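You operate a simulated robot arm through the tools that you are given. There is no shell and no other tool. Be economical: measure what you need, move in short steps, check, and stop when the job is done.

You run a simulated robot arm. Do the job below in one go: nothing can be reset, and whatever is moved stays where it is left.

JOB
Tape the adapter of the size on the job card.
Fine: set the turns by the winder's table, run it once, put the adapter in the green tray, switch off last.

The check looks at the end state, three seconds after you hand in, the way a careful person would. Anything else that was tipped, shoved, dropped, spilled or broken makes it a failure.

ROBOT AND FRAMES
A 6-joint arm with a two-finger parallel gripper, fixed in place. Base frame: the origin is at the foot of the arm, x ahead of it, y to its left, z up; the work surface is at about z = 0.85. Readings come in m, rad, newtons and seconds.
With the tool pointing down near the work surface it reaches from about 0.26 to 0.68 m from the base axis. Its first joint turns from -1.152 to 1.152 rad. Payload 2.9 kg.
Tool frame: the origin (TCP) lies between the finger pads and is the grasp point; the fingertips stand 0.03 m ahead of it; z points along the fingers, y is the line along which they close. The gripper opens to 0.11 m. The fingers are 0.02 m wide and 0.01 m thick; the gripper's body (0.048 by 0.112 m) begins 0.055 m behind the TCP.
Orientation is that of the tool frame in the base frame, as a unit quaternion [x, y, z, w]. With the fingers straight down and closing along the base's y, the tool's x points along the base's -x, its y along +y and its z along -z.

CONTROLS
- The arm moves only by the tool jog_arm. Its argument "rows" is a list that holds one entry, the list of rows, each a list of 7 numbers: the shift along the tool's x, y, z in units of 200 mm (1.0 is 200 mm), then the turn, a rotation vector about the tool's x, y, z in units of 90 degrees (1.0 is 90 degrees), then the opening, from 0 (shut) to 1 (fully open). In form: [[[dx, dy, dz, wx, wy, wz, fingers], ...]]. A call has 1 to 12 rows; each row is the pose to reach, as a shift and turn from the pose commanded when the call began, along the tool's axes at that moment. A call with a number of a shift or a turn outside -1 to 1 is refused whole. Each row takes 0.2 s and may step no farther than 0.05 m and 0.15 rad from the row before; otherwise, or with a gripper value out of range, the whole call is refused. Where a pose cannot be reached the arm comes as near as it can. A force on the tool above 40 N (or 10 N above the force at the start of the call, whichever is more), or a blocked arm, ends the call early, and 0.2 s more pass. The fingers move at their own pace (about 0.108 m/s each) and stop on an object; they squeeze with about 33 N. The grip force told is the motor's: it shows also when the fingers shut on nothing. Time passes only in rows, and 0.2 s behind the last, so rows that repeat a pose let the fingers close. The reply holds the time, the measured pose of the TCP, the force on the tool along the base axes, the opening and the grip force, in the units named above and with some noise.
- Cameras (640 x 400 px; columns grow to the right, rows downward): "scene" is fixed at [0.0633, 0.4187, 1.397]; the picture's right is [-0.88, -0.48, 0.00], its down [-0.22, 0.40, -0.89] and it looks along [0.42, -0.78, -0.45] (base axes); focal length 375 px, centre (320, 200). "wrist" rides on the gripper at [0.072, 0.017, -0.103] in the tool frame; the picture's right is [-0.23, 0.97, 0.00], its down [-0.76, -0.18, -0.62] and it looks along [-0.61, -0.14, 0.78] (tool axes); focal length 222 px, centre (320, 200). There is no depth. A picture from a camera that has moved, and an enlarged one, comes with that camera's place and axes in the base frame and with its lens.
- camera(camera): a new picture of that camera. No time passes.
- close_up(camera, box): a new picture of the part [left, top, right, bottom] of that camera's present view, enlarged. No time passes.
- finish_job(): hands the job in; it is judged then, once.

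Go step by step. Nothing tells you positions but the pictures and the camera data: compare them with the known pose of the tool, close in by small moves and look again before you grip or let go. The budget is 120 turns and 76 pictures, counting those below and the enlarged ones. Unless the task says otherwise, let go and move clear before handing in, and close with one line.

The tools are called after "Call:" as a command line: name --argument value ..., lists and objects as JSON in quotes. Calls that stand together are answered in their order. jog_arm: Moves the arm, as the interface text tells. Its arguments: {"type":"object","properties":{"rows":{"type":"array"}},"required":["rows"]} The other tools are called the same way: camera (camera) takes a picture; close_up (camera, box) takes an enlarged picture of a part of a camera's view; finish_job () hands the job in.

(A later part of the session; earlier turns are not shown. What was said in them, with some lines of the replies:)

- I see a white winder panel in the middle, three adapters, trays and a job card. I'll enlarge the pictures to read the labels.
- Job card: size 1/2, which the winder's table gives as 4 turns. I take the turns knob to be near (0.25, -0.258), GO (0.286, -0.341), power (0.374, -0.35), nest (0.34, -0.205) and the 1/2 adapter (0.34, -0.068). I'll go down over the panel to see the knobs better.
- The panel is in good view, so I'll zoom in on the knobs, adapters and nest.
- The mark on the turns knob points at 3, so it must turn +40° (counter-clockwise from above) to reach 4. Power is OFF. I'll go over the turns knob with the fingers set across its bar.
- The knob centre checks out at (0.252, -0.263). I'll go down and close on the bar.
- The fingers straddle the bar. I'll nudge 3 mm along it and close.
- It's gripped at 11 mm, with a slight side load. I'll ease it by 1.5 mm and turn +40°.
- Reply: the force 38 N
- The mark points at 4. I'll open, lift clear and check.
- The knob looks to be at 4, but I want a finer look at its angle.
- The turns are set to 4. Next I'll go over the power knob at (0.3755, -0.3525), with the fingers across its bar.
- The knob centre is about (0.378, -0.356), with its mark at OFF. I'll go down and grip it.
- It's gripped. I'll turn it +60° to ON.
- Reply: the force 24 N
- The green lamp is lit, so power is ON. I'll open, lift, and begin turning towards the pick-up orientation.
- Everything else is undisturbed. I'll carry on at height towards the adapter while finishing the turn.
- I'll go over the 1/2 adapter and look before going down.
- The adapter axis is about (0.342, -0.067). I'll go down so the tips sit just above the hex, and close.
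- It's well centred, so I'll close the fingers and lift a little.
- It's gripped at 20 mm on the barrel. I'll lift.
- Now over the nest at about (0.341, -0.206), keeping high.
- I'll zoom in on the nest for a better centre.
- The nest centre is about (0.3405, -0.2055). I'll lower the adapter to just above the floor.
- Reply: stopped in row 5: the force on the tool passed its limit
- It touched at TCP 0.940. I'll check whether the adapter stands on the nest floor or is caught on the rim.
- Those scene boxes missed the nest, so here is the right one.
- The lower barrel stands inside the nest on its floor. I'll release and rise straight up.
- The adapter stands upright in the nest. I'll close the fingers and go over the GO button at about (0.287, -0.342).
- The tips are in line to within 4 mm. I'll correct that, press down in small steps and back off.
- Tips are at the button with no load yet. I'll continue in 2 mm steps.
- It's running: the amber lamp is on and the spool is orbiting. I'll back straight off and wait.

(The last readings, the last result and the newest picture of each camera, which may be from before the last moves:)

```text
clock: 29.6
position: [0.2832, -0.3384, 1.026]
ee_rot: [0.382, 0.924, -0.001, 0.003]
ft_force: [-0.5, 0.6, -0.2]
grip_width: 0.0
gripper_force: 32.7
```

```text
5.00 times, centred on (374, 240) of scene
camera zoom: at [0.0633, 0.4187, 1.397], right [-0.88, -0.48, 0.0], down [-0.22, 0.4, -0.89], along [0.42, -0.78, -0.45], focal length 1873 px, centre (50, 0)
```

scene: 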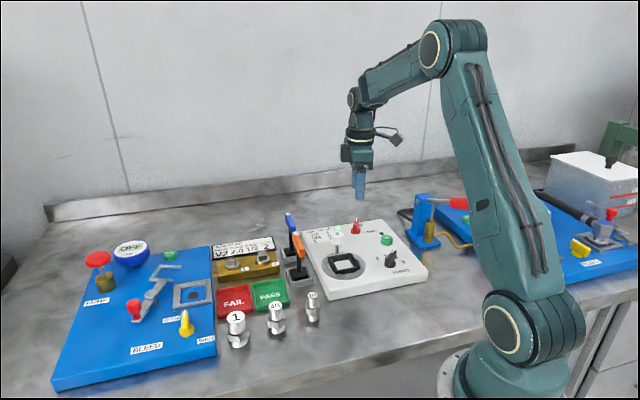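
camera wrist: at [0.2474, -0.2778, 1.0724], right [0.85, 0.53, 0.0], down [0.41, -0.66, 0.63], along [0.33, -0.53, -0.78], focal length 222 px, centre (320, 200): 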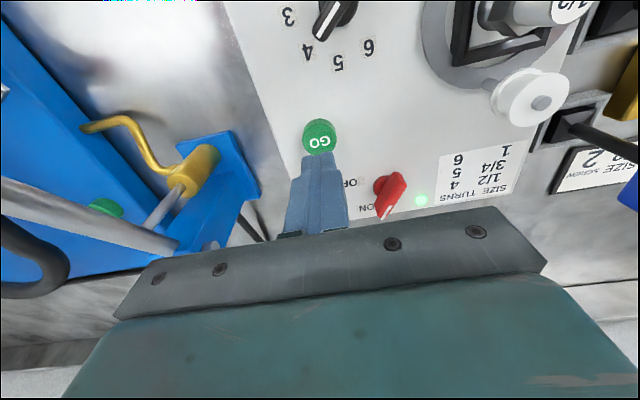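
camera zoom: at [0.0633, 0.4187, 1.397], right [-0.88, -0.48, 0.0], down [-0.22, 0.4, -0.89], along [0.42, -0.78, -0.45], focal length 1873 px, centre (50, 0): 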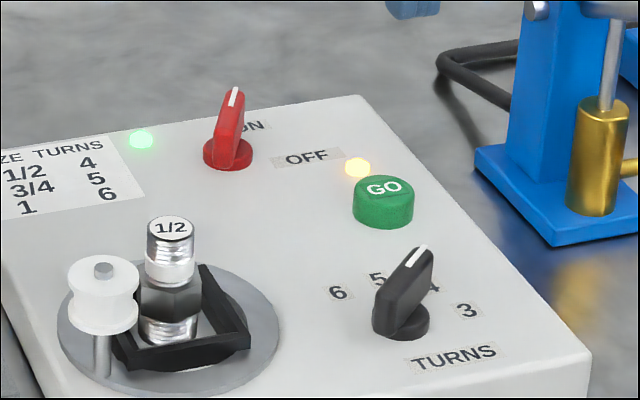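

Tape is being wound on. I'll wait.

Call:
jog_arm --rows '[[[0, 0, 0, 0, 0, 0, 0.35], [0, 0, 0, 0, 0, 0, 0.35], [0, 0, 0, 0, 0, 0, 0.35], [0, 0, 0, 0, 0, 0, 0.35], [0, 0, 0, 0, 0, 0, 0.35], [0, 0, 0, 0, 0, 0, 0.35], [0, 0, 0, 0, 0, 0, 0.35], [0, 0, 0, 0, 0, 0, 0.35], [0, 0, 0, 0, 0, 0, 0.35], [0, 0, 0, 0, 0, 0, 0.35], [0, 0, 0, 0, 0, 0, 0.35], [0, 0, 0, 0, 0, 0, 0.35]]]'

Call:
jog_arm --rows '[[[0, 0, 0, 0, 0, 0, 0.35], [0, 0, 0, 0, 0, 0, 0.35], [0, 0, 0, 0, 0, 0, 0.35], [0, 0, 0, 0, 0, 0, 0.35], [0, 0, 0, 0, 0, 0, 0.35], [0, 0, 0, 0, 0, 0, 0.35], [0, 0, 0, 0, 0, 0, 0.35], [0, 0, 0, 0, 0, 0, 0.35], [0, 0, 0, 0, 0, 0, 0.35], [0, 0, 0, 0, 0, 0, 0.35], [0, 0, 0, 0, 0, 0, 0.35], [0, 0, 0, 0, 0, 0, 0.35]]]'

Call:
close_up --camera "scene" --box '[310, 200, 438, 280]'

```text
clock: 32.2
position: [0.283, -0.3376, 1.0269]
ee_rot: [0.382, 0.924, -0.001, 0.003]
ft_force: [0.7, -0.1, -0.3]
grip_width: 0.0385
gripper_force: 0.0
```

```text
clock: 34.8
position: [0.2832, -0.3375, 1.0259]
ee_rot: [0.382, 0.924, -0.001, 0.003]
ft_force: [-0.2, -0.3, -0.6]
grip_width: 0.0386
gripper_force: 0.1
```

```text
5.00 times, centred on (374, 240) of scene
camera zoom: at [0.0633, 0.4187, 1.397], right [-0.88, -0.48, 0.0], down [-0.22, 0.4, -0.89], along [0.42, -0.78, -0.45], focal length 1873 px, centre (50, 0)
```

zoom: 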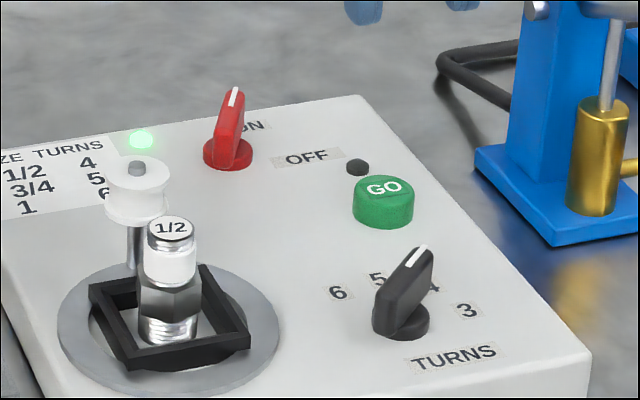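

The run is finished: the amber lamp is off, the tape is on and the spool is home. I'll return above the nest to pick the adapter up.

Call:
jog_arm --rows '[[[0.067, 0.17, 0, 0, 0, 0, 0.4], [0.134, 0.34, 0, 0, 0, 0, 0.4], [0.2, 0.51, 0, 0, 0, 0, 0.4], [0.267, 0.6735, 0, 0, 0, 0, 0.4], [0.267, 0.6735, 0.12, 0, 0, 0, 0.4]]]'

Call:
close_up --camera "wrist" --box '[240, 40, 400, 180]'

Call:
close_up --camera "scene" --box '[310, 215, 390, 275]'

```text
clock: 36.0
position: [0.3413, -0.2047, 1.0017]
ee_rot: [0.382, 0.924, -0.001, 0.002]
ft_force: [0.1, 0.4, -0.9]
grip_width: 0.0442
gripper_force: 0.1
```

```text
2.86 times, centred on (320, 110) of wrist
camera zoom: at [0.3024, -0.1411, 1.1038], right [0.85, 0.53, 0.0], down [0.41, -0.66, 0.63], along [0.33, -0.53, -0.78], focal length 635 px, centre (320, 457)
```

zoom: 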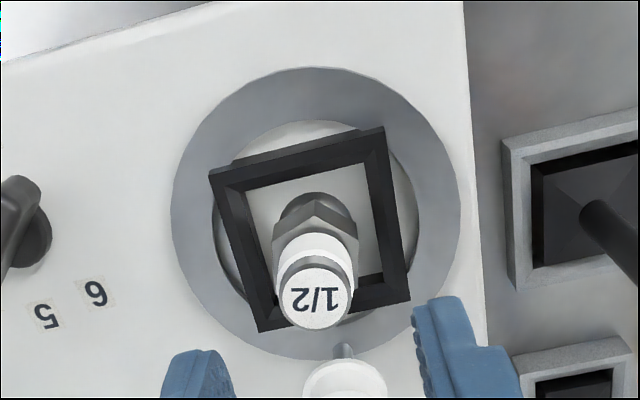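

```text
6.67 times, centred on (350, 245) of scene
camera zoom: at [0.0633, 0.4187, 1.397], right [-0.88, -0.48, 0.0], down [-0.22, 0.4, -0.89], along [0.42, -0.78, -0.45], focal length 2498 px, centre (120, -100)
```

zoom: 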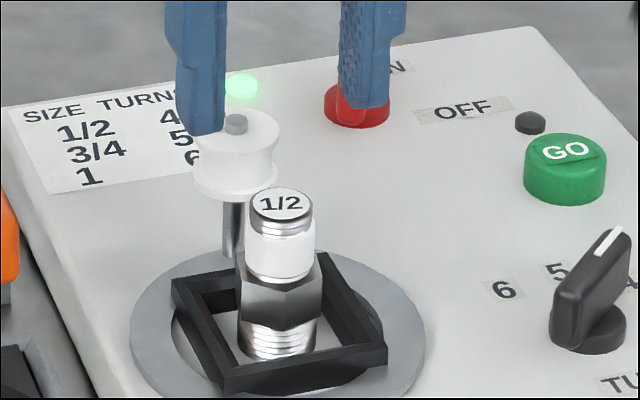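

The adapter is upright with the hex flats facing the fingers, so I'll grip by the hex and leave the tape alone. Going down.

Call:
jog_arm --rows '[[[-0.005, -0.005, 0.15, 0, 0, 0, 0.4], [-0.005, -0.005, 0.3, 0, 0, 0, 0.4], [-0.005, -0.005, 0.365, 0, 0, 0, 0.4]]]'

Call:
close_up --camera "scene" --box '[310, 215, 390, 275]'

Call:
close_up --camera "wrist" --box '[240, 80, 400, 220]'

```text
clock: 36.8
position: [0.3418, -0.2084, 0.9276]
ee_rot: [0.381, 0.924, -0.001, 0.002]
ft_force: [0.1, -0.5, 0.5]
grip_width: 0.0442
gripper_force: 0.0
```

```text
6.67 times, centred on (350, 245) of scene
camera zoom: at [0.0633, 0.4187, 1.397], right [-0.88, -0.48, 0.0], down [-0.22, 0.4, -0.89], along [0.42, -0.78, -0.45], focal length 2498 px, centre (120, -100)
```

zoom: 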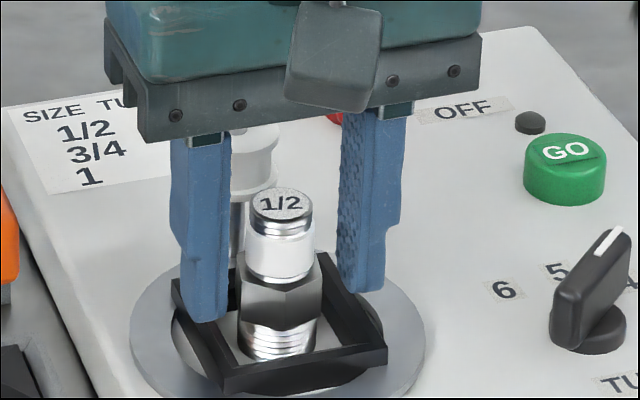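

```text
2.86 times, centred on (320, 150) of wrist
camera zoom: at [0.3014, -0.1442, 1.0302], right [0.85, 0.53, 0.0], down [0.41, -0.66, 0.63], along [0.33, -0.53, -0.78], focal length 635 px, centre (320, 343)
```

zoom: 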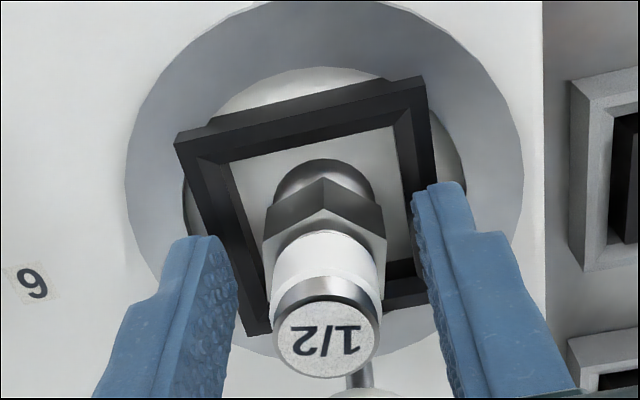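

It's centred on the hex. Closing.

Call:
jog_arm --rows '[[[0, 0, 0, 0, 0, 0, 0.3], [0, 0, 0, 0, 0, 0, 0.2], [0, 0, 0, 0, 0, 0, 0.0], [0, 0, 0, 0, 0, 0, 0.0], [0, 0, 0, 0, 0, 0, 0.0]]]'

Call:
close_up --camera "scene" --box '[310, 215, 390, 275]'

```text
clock: 38.0
position: [0.3424, -0.2074, 0.928]
ee_rot: [0.382, 0.924, 0.0, 0.002]
ft_force: [-0.2, -1.1, -0.8]
grip_width: 0.0271
gripper_force: 33.3
```

```text
6.67 times, centred on (350, 245) of scene
camera zoom: at [0.0634, 0.4187, 1.397], right [-0.88, -0.48, 0.0], down [-0.22, 0.4, -0.89], along [0.42, -0.78, -0.45], focal length 2498 px, centre (120, -100)
```

zoom: 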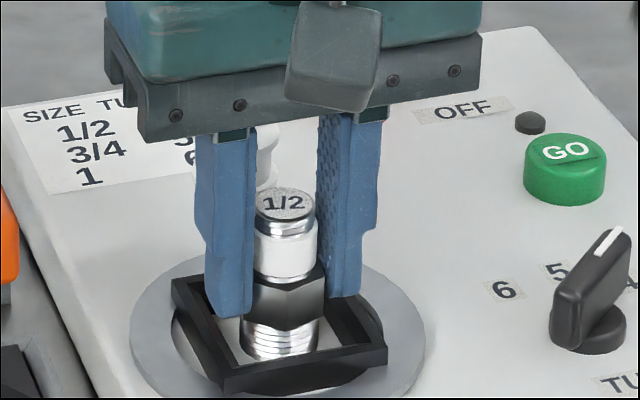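

It's gripped on the hex at 27 mm. I'll lift straight up, then move in +y and on over the green tray, clear of the levers.

Call:
jog_arm --rows '[[[0, 0, -0.1, 0, 0, 0, 0], [0, 0, -0.3, 0, 0, 0, 0], [0, 0, -0.5, 0, 0, 0, 0], [0, 0, -0.65, 0, 0, 0, 0], [0.13, 0.13, -0.65, 0, 0, 0, 0], [0.26, 0.26, -0.65, 0, 0, 0, 0], [0.39, 0.39, -0.65, 0, 0, 0, 0], [0.495, 0.495, -0.65, 0, 0, 0, 0], [0.38, 0.61, -0.65, 0, 0, 0, 0], [0.26, 0.73, -0.65, 0, 0, 0, 0], [0.131, 0.859, -0.65, 0, 0, 0, 0], [0.131, 0.859, -0.65, 0, 0, 0, 0]]]'

Call:
camera --camera "wrist"

Call:
camera --camera "scene"

```text
clock: 40.6
position: [0.442, -0.065, 1.0584]
ee_rot: [0.382, 0.924, -0.001, 0.002]
ft_force: [0.0, -0.2, 0.0]
grip_width: 0.0273
gripper_force: 32.6
```

```text
24 pictures are left
camera wrist: at [0.4023, -0.0013, 1.1603], right [0.85, 0.53, 0.0], down [0.41, -0.66, 0.63], along [0.33, -0.53, -0.78], focal length 222 px, centre (320, 200)
```

wrist: 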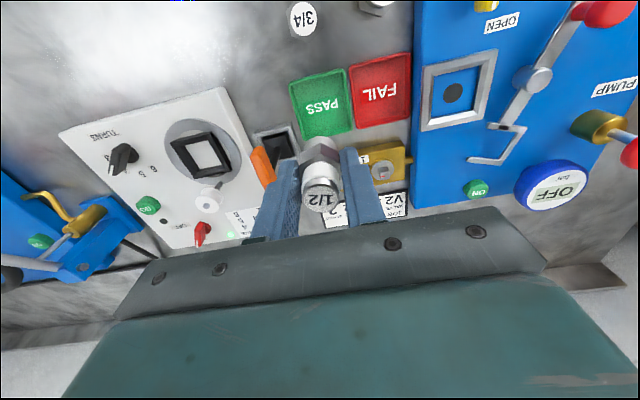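

```text
23 pictures are left
```

scene: 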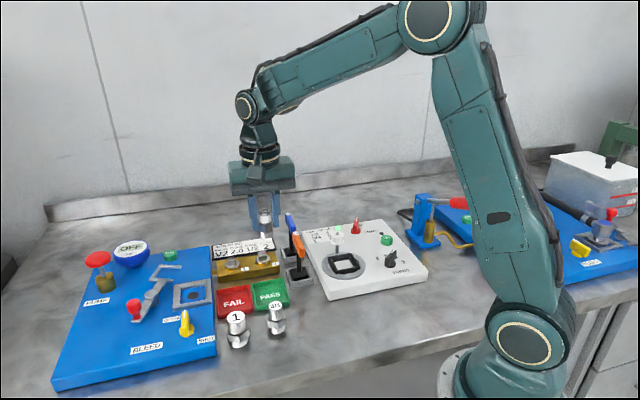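

The tray centre is about (0.4475, -0.068). I'll aim slightly away from the orange lever and lower most of the way.

Call:
jog_arm --rows '[[[-0.03, 0.035, 0, 0, 0, 0, 0], [-0.03, 0.035, 0.2, 0, 0, 0, 0], [-0.03, 0.035, 0.4, 0, 0, 0, 0], [-0.03, 0.035, 0.55, 0, 0, 0, 0], [-0.03, 0.035, 0.68, 0, 0, 0, 0], [-0.03, 0.035, 0.72, 0, 0, 0, 0]]]'

Call:
close_up --camera "scene" --box '[220, 220, 332, 310]'

Call:
camera --camera "wrist"

```text
clock: 42.0
position: [0.4543, -0.0668, 0.9141]
ee_rot: [0.382, 0.924, 0.0, 0.002]
ft_force: [-0.1, 0.3, -0.8]
grip_width: 0.027
gripper_force: 32.8
```

```text
4.44 times, centred on (276, 265) of scene
camera zoom: at [0.0634, 0.4187, 1.397], right [-0.88, -0.48, 0.0], down [-0.22, 0.4, -0.89], along [0.42, -0.78, -0.45], focal length 1665 px, centre (516, -89)
```

zoom: 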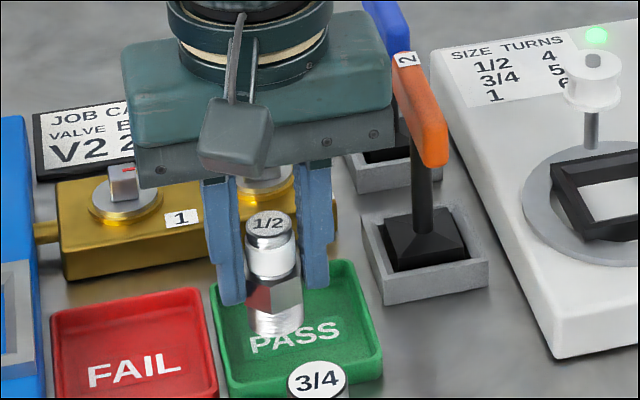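

```text
21 pictures are left
camera wrist: at [0.4146, -0.0025, 1.0173], right [0.85, 0.53, 0.0], down [0.41, -0.66, 0.63], along [0.33, -0.53, -0.78], focal length 222 px, centre (320, 200)
```

wrist: 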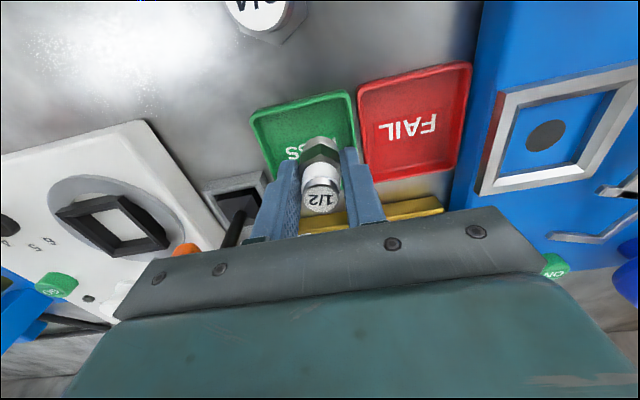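

It sits a little off towards the far side. I'll shift 6 mm back and lower until it touches.

Call:
jog_arm --rows '[[[0.021, -0.021, 0, 0, 0, 0, 0], [0.021, -0.021, 0.02, 0, 0, 0, 0], [0.021, -0.021, 0.035, 0, 0, 0, 0], [0.021, -0.021, 0.045, 0, 0, 0, 0], [0.021, -0.021, 0.055, 0, 0, 0, 0]]]'

Call:
close_up --camera "scene" --box '[220, 220, 332, 310]'

```text
clock: 43.2
position: [0.4473, -0.0678, 0.9038]
ee_rot: [0.382, 0.924, -0.001, 0.002]
ft_force: [1.2, -0.7, -0.5]
grip_width: 0.0267
gripper_force: 32.7
```

```text
4.44 times, centred on (276, 265) of scene
camera zoom: at [0.0634, 0.4187, 1.397], right [-0.88, -0.48, 0.0], down [-0.22, 0.4, -0.89], along [0.42, -0.78, -0.45], focal length 1665 px, centre (516, -89)
```

zoom: 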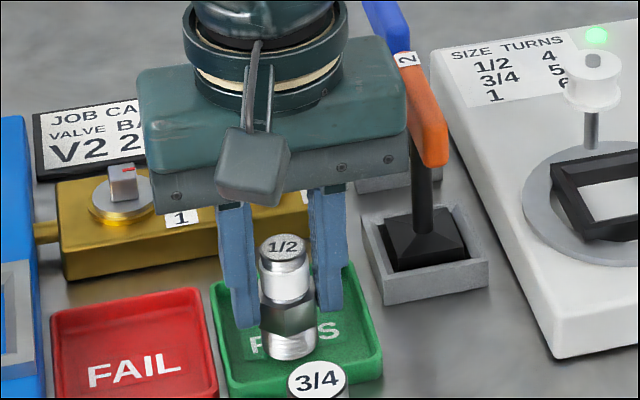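

Now it's centred in the tray and just above the floor. I'll lower in 1–2 mm steps until contact.

Call:
jog_arm --rows '[[[0, 0, 0.005, 0, 0, 0, 0], [0, 0, 0.01, 0, 0, 0, 0], [0, 0, 0.014, 0, 0, 0, 0]]]'

```text
clock: 44.0
position: [0.4478, -0.0675, 0.9022]
ee_rot: [0.381, 0.924, -0.001, 0.003]
ft_force: [-0.2, 0.3, -0.2]
grip_width: 0.0267
gripper_force: 33.3
```

Call:
jog_arm --rows '[[[0, 0, 0.006, 0, 0, 0, 0], [0, 0, 0.012, 0, 0, 0, 0], [0, 0, 0.018, 0, 0, 0, 0]]]'

```text
clock: 44.8
position: [0.448, -0.0668, 0.8977]
ee_rot: [0.383, 0.924, -0.001, 0.002]
ft_force: [-1.5, 0.0, 4.0]
grip_width: 0.0269
gripper_force: 32.3
```

That's contact, at about 4 N. I'll release gently and rise.

Call:
jog_arm --rows '[[[0, 0, 0, 0, 0, 0, 0.3], [0, 0, 0, 0, 0, 0, 0.38], [0, 0, 0, 0, 0, 0, 0.38], [0, 0, -0.15, 0, 0, 0, 0.38], [0, 0, -0.35, 0, 0, 0, 0.38], [0, 0, -0.55, 0, 0, 0, 0.38], [0, 0, -0.75, 0, 0, 0, 0.38]]]'

Call:
close_up --camera "scene" --box '[220, 220, 332, 310]'

```text
clock: 46.4
position: [0.4471, -0.0675, 1.0456]
ee_rot: [0.383, 0.924, -0.001, 0.002]
ft_force: [0.3, -0.3, 0.1]
grip_width: 0.0418
gripper_force: 0.0
```

```text
4.44 times, centred on (276, 265) of scene
camera zoom: at [0.0633, 0.4187, 1.397], right [-0.88, -0.48, 0.0], down [-0.22, 0.4, -0.89], along [0.42, -0.78, -0.45], focal length 1665 px, centre (516, -89)
```

zoom: 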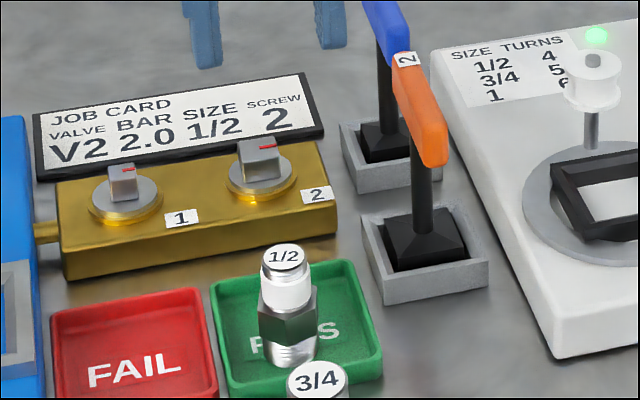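

The taped adapter stands upright in the green tray. Last, I'll go back to the power knob at height, turning the tool to match its ON position.

Call:
jog_arm --rows '[[[-0.1, -0.16, 0, 0, 0, 0.055, 0.45], [-0.2, -0.32, 0, 0, 0, 0.11, 0.45], [-0.3, -0.48, 0, 0, 0, 0.165, 0.45], [-0.4, -0.64, 0, 0, 0, 0.22, 0.45], [-0.5, -0.8, 0, 0, 0, 0.275, 0.45], [-0.585, -0.95, 0, 0, 0, 0.333, 0.45]]]'

```text
clock: 47.8
position: [0.3949, -0.2843, 1.0484]
ee_rot: [0.608, 0.794, 0.0, 0.002]
ft_force: [0.1, 0.7, -0.1]
grip_width: 0.0496
gripper_force: 0.0
```

Call:
jog_arm --rows '[[[-0.16, -0.09, 0, 0, 0, 0, 0.45], [-0.327, -0.175, 0, 0, 0, 0, 0.45], [-0.327, -0.175, 0.2, 0, 0, 0, 0.45], [-0.327, -0.175, 0.39, 0, 0, 0, 0.45]]]'

Call:
camera --camera "wrist"

Call:
close_up --camera "scene" --box '[300, 180, 428, 270]'

```text
clock: 48.8
position: [0.3804, -0.3573, 0.9704]
ee_rot: [0.607, 0.794, 0.0, 0.002]
ft_force: [0.0, 0.2, 0.4]
grip_width: 0.0494
gripper_force: 0.0
```

```text
18 pictures are left
camera wrist: at [0.3779, -0.282, 1.0722], right [1.0, 0.03, 0.0], down [0.03, -0.78, 0.63], along [0.02, -0.63, -0.78], focal length 222 px, centre (320, 200)
```

wrist: 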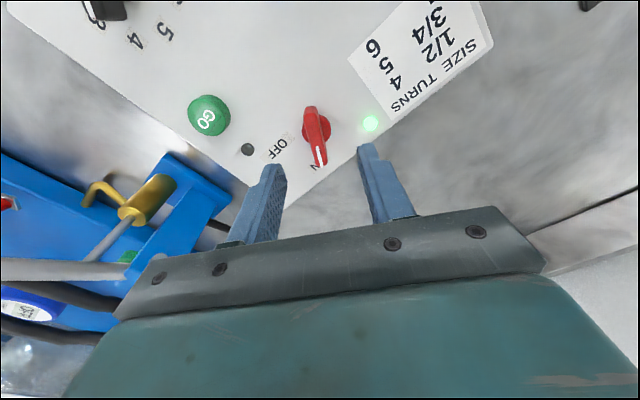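

```text
4.44 times, centred on (364, 225) of scene
camera zoom: at [0.0634, 0.4187, 1.397], right [-0.88, -0.48, 0.0], down [-0.22, 0.4, -0.89], along [0.42, -0.78, -0.45], focal length 1665 px, centre (124, 89)
```

zoom: 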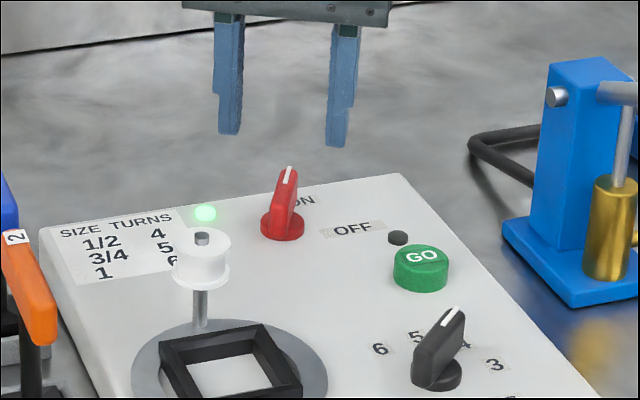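

The knob centre is about (0.377, -0.357). I'll go down and grip it.

Call:
jog_arm --rows '[[[0, -0.012, 0.12, 0, 0, 0, 0.45], [0, -0.012, 0.242, 0, 0, 0, 0.45], [0, -0.012, 0.242, 0, 0, 0, 0.0], [0, -0.012, 0.242, 0, 0, 0, 0.0], [0, -0.012, 0.242, 0, 0, 0, 0.0]]]'

```text
clock: 50.0
position: [0.3791, -0.3581, 0.9214]
ee_rot: [0.607, 0.794, -0.001, 0.003]
ft_force: [3.5, 0.9, -1.2]
grip_width: 0.0111
gripper_force: 44.9
```

It's gripped. I'll turn it -60° back to OFF.

Call:
jog_arm --rows '[[[0, 0, 0, 0, 0, 0.09, 0], [0, 0, 0, 0, 0, 0.18, 0], [0, 0, 0, 0, 0, 0.27, 0], [0, 0, 0, 0, 0, 0.36, 0], [0, 0, 0, 0, 0, 0.45, 0], [0, 0, 0, 0, 0, 0.54, 0], [0, 0, 0, 0, 0, 0.6, 0], [0, 0, 0, 0, 0, 0.66, 0], [0, 0, 0, 0, 0, 0.66, 0]]]'

Call:
close_up --camera "scene" --box '[300, 180, 428, 270]'

```text
clock: 52.0
position: [0.3793, -0.3573, 0.9224]
ee_rot: [0.922, 0.388, 0.001, 0.001]
ft_force: [6.8, -8.6, -15.8]
grip_width: 0.0109
gripper_force: 44.9
```

```text
4.44 times, centred on (364, 225) of scene
camera zoom: at [0.0638, 0.4183, 1.3971], right [-0.88, -0.48, 0.0], down [-0.22, 0.4, -0.89], along [0.42, -0.78, -0.45], focal length 1665 px, centre (124, 89)
```

zoom: 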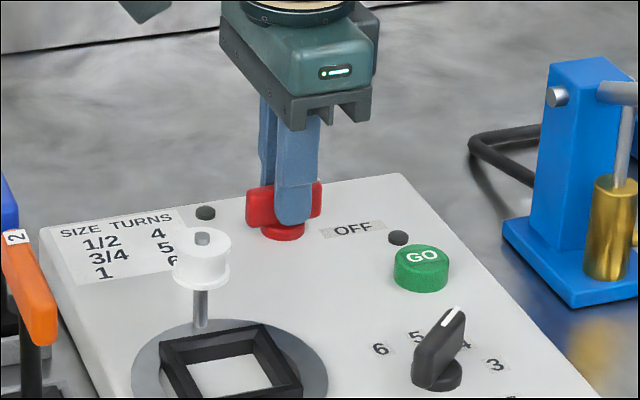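

The power lamp is out. I'll open, rise clear and do a final check.

Call:
jog_arm --rows '[[[0, 0, 0, 0, 0, 0, 0.4], [0, 0, 0, 0, 0, 0, 0.4], [0, 0, -0.2, 0, 0, 0, 0.4], [0, 0, -0.4, 0, 0, 0, 0.4], [0, 0, -0.65, 0, 0, 0, 0.4]]]'

Call:
camera --camera "scene"

Call:
close_up --camera "scene" --box '[220, 200, 428, 330]'

```text
clock: 53.2
position: [0.3763, -0.3542, 1.0518]
ee_rot: [0.921, 0.389, 0.001, 0.001]
ft_force: [0.2, -1.0, -1.0]
grip_width: 0.0438
gripper_force: 0.0
```

```text
15 pictures are left
```

scene: 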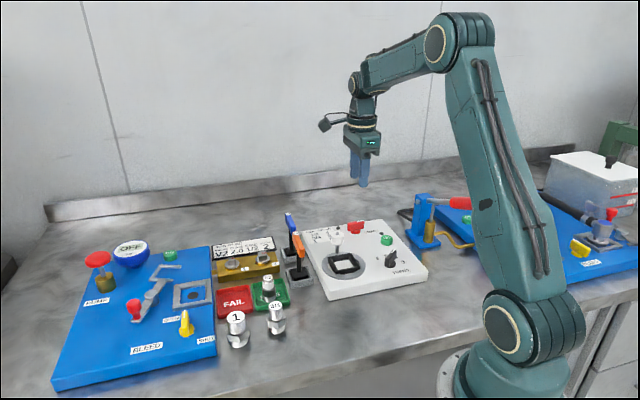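

```text
3.08 times, centred on (324, 265) of scene
camera zoom: at [0.0633, 0.4187, 1.397], right [-0.88, -0.48, 0.0], down [-0.22, 0.4, -0.89], along [0.42, -0.78, -0.45], focal length 1153 px, centre (308, 0)
```

zoom: 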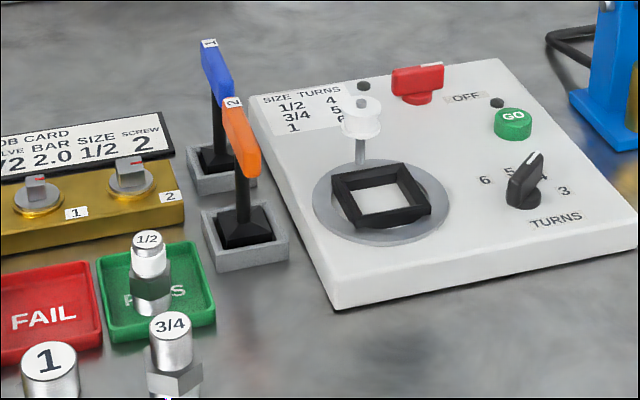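

The power is off with the knob at OFF, the taped 1/2 adapter is upright in the green tray, and nothing else has moved. The arm is clear, so I'm handing in.

Call:
finish_job

```text
The job is handed in.
```

The 1/2 adapter was taped with 4 turns in a single run, it stands in the green tray, and the winder was switched off last.
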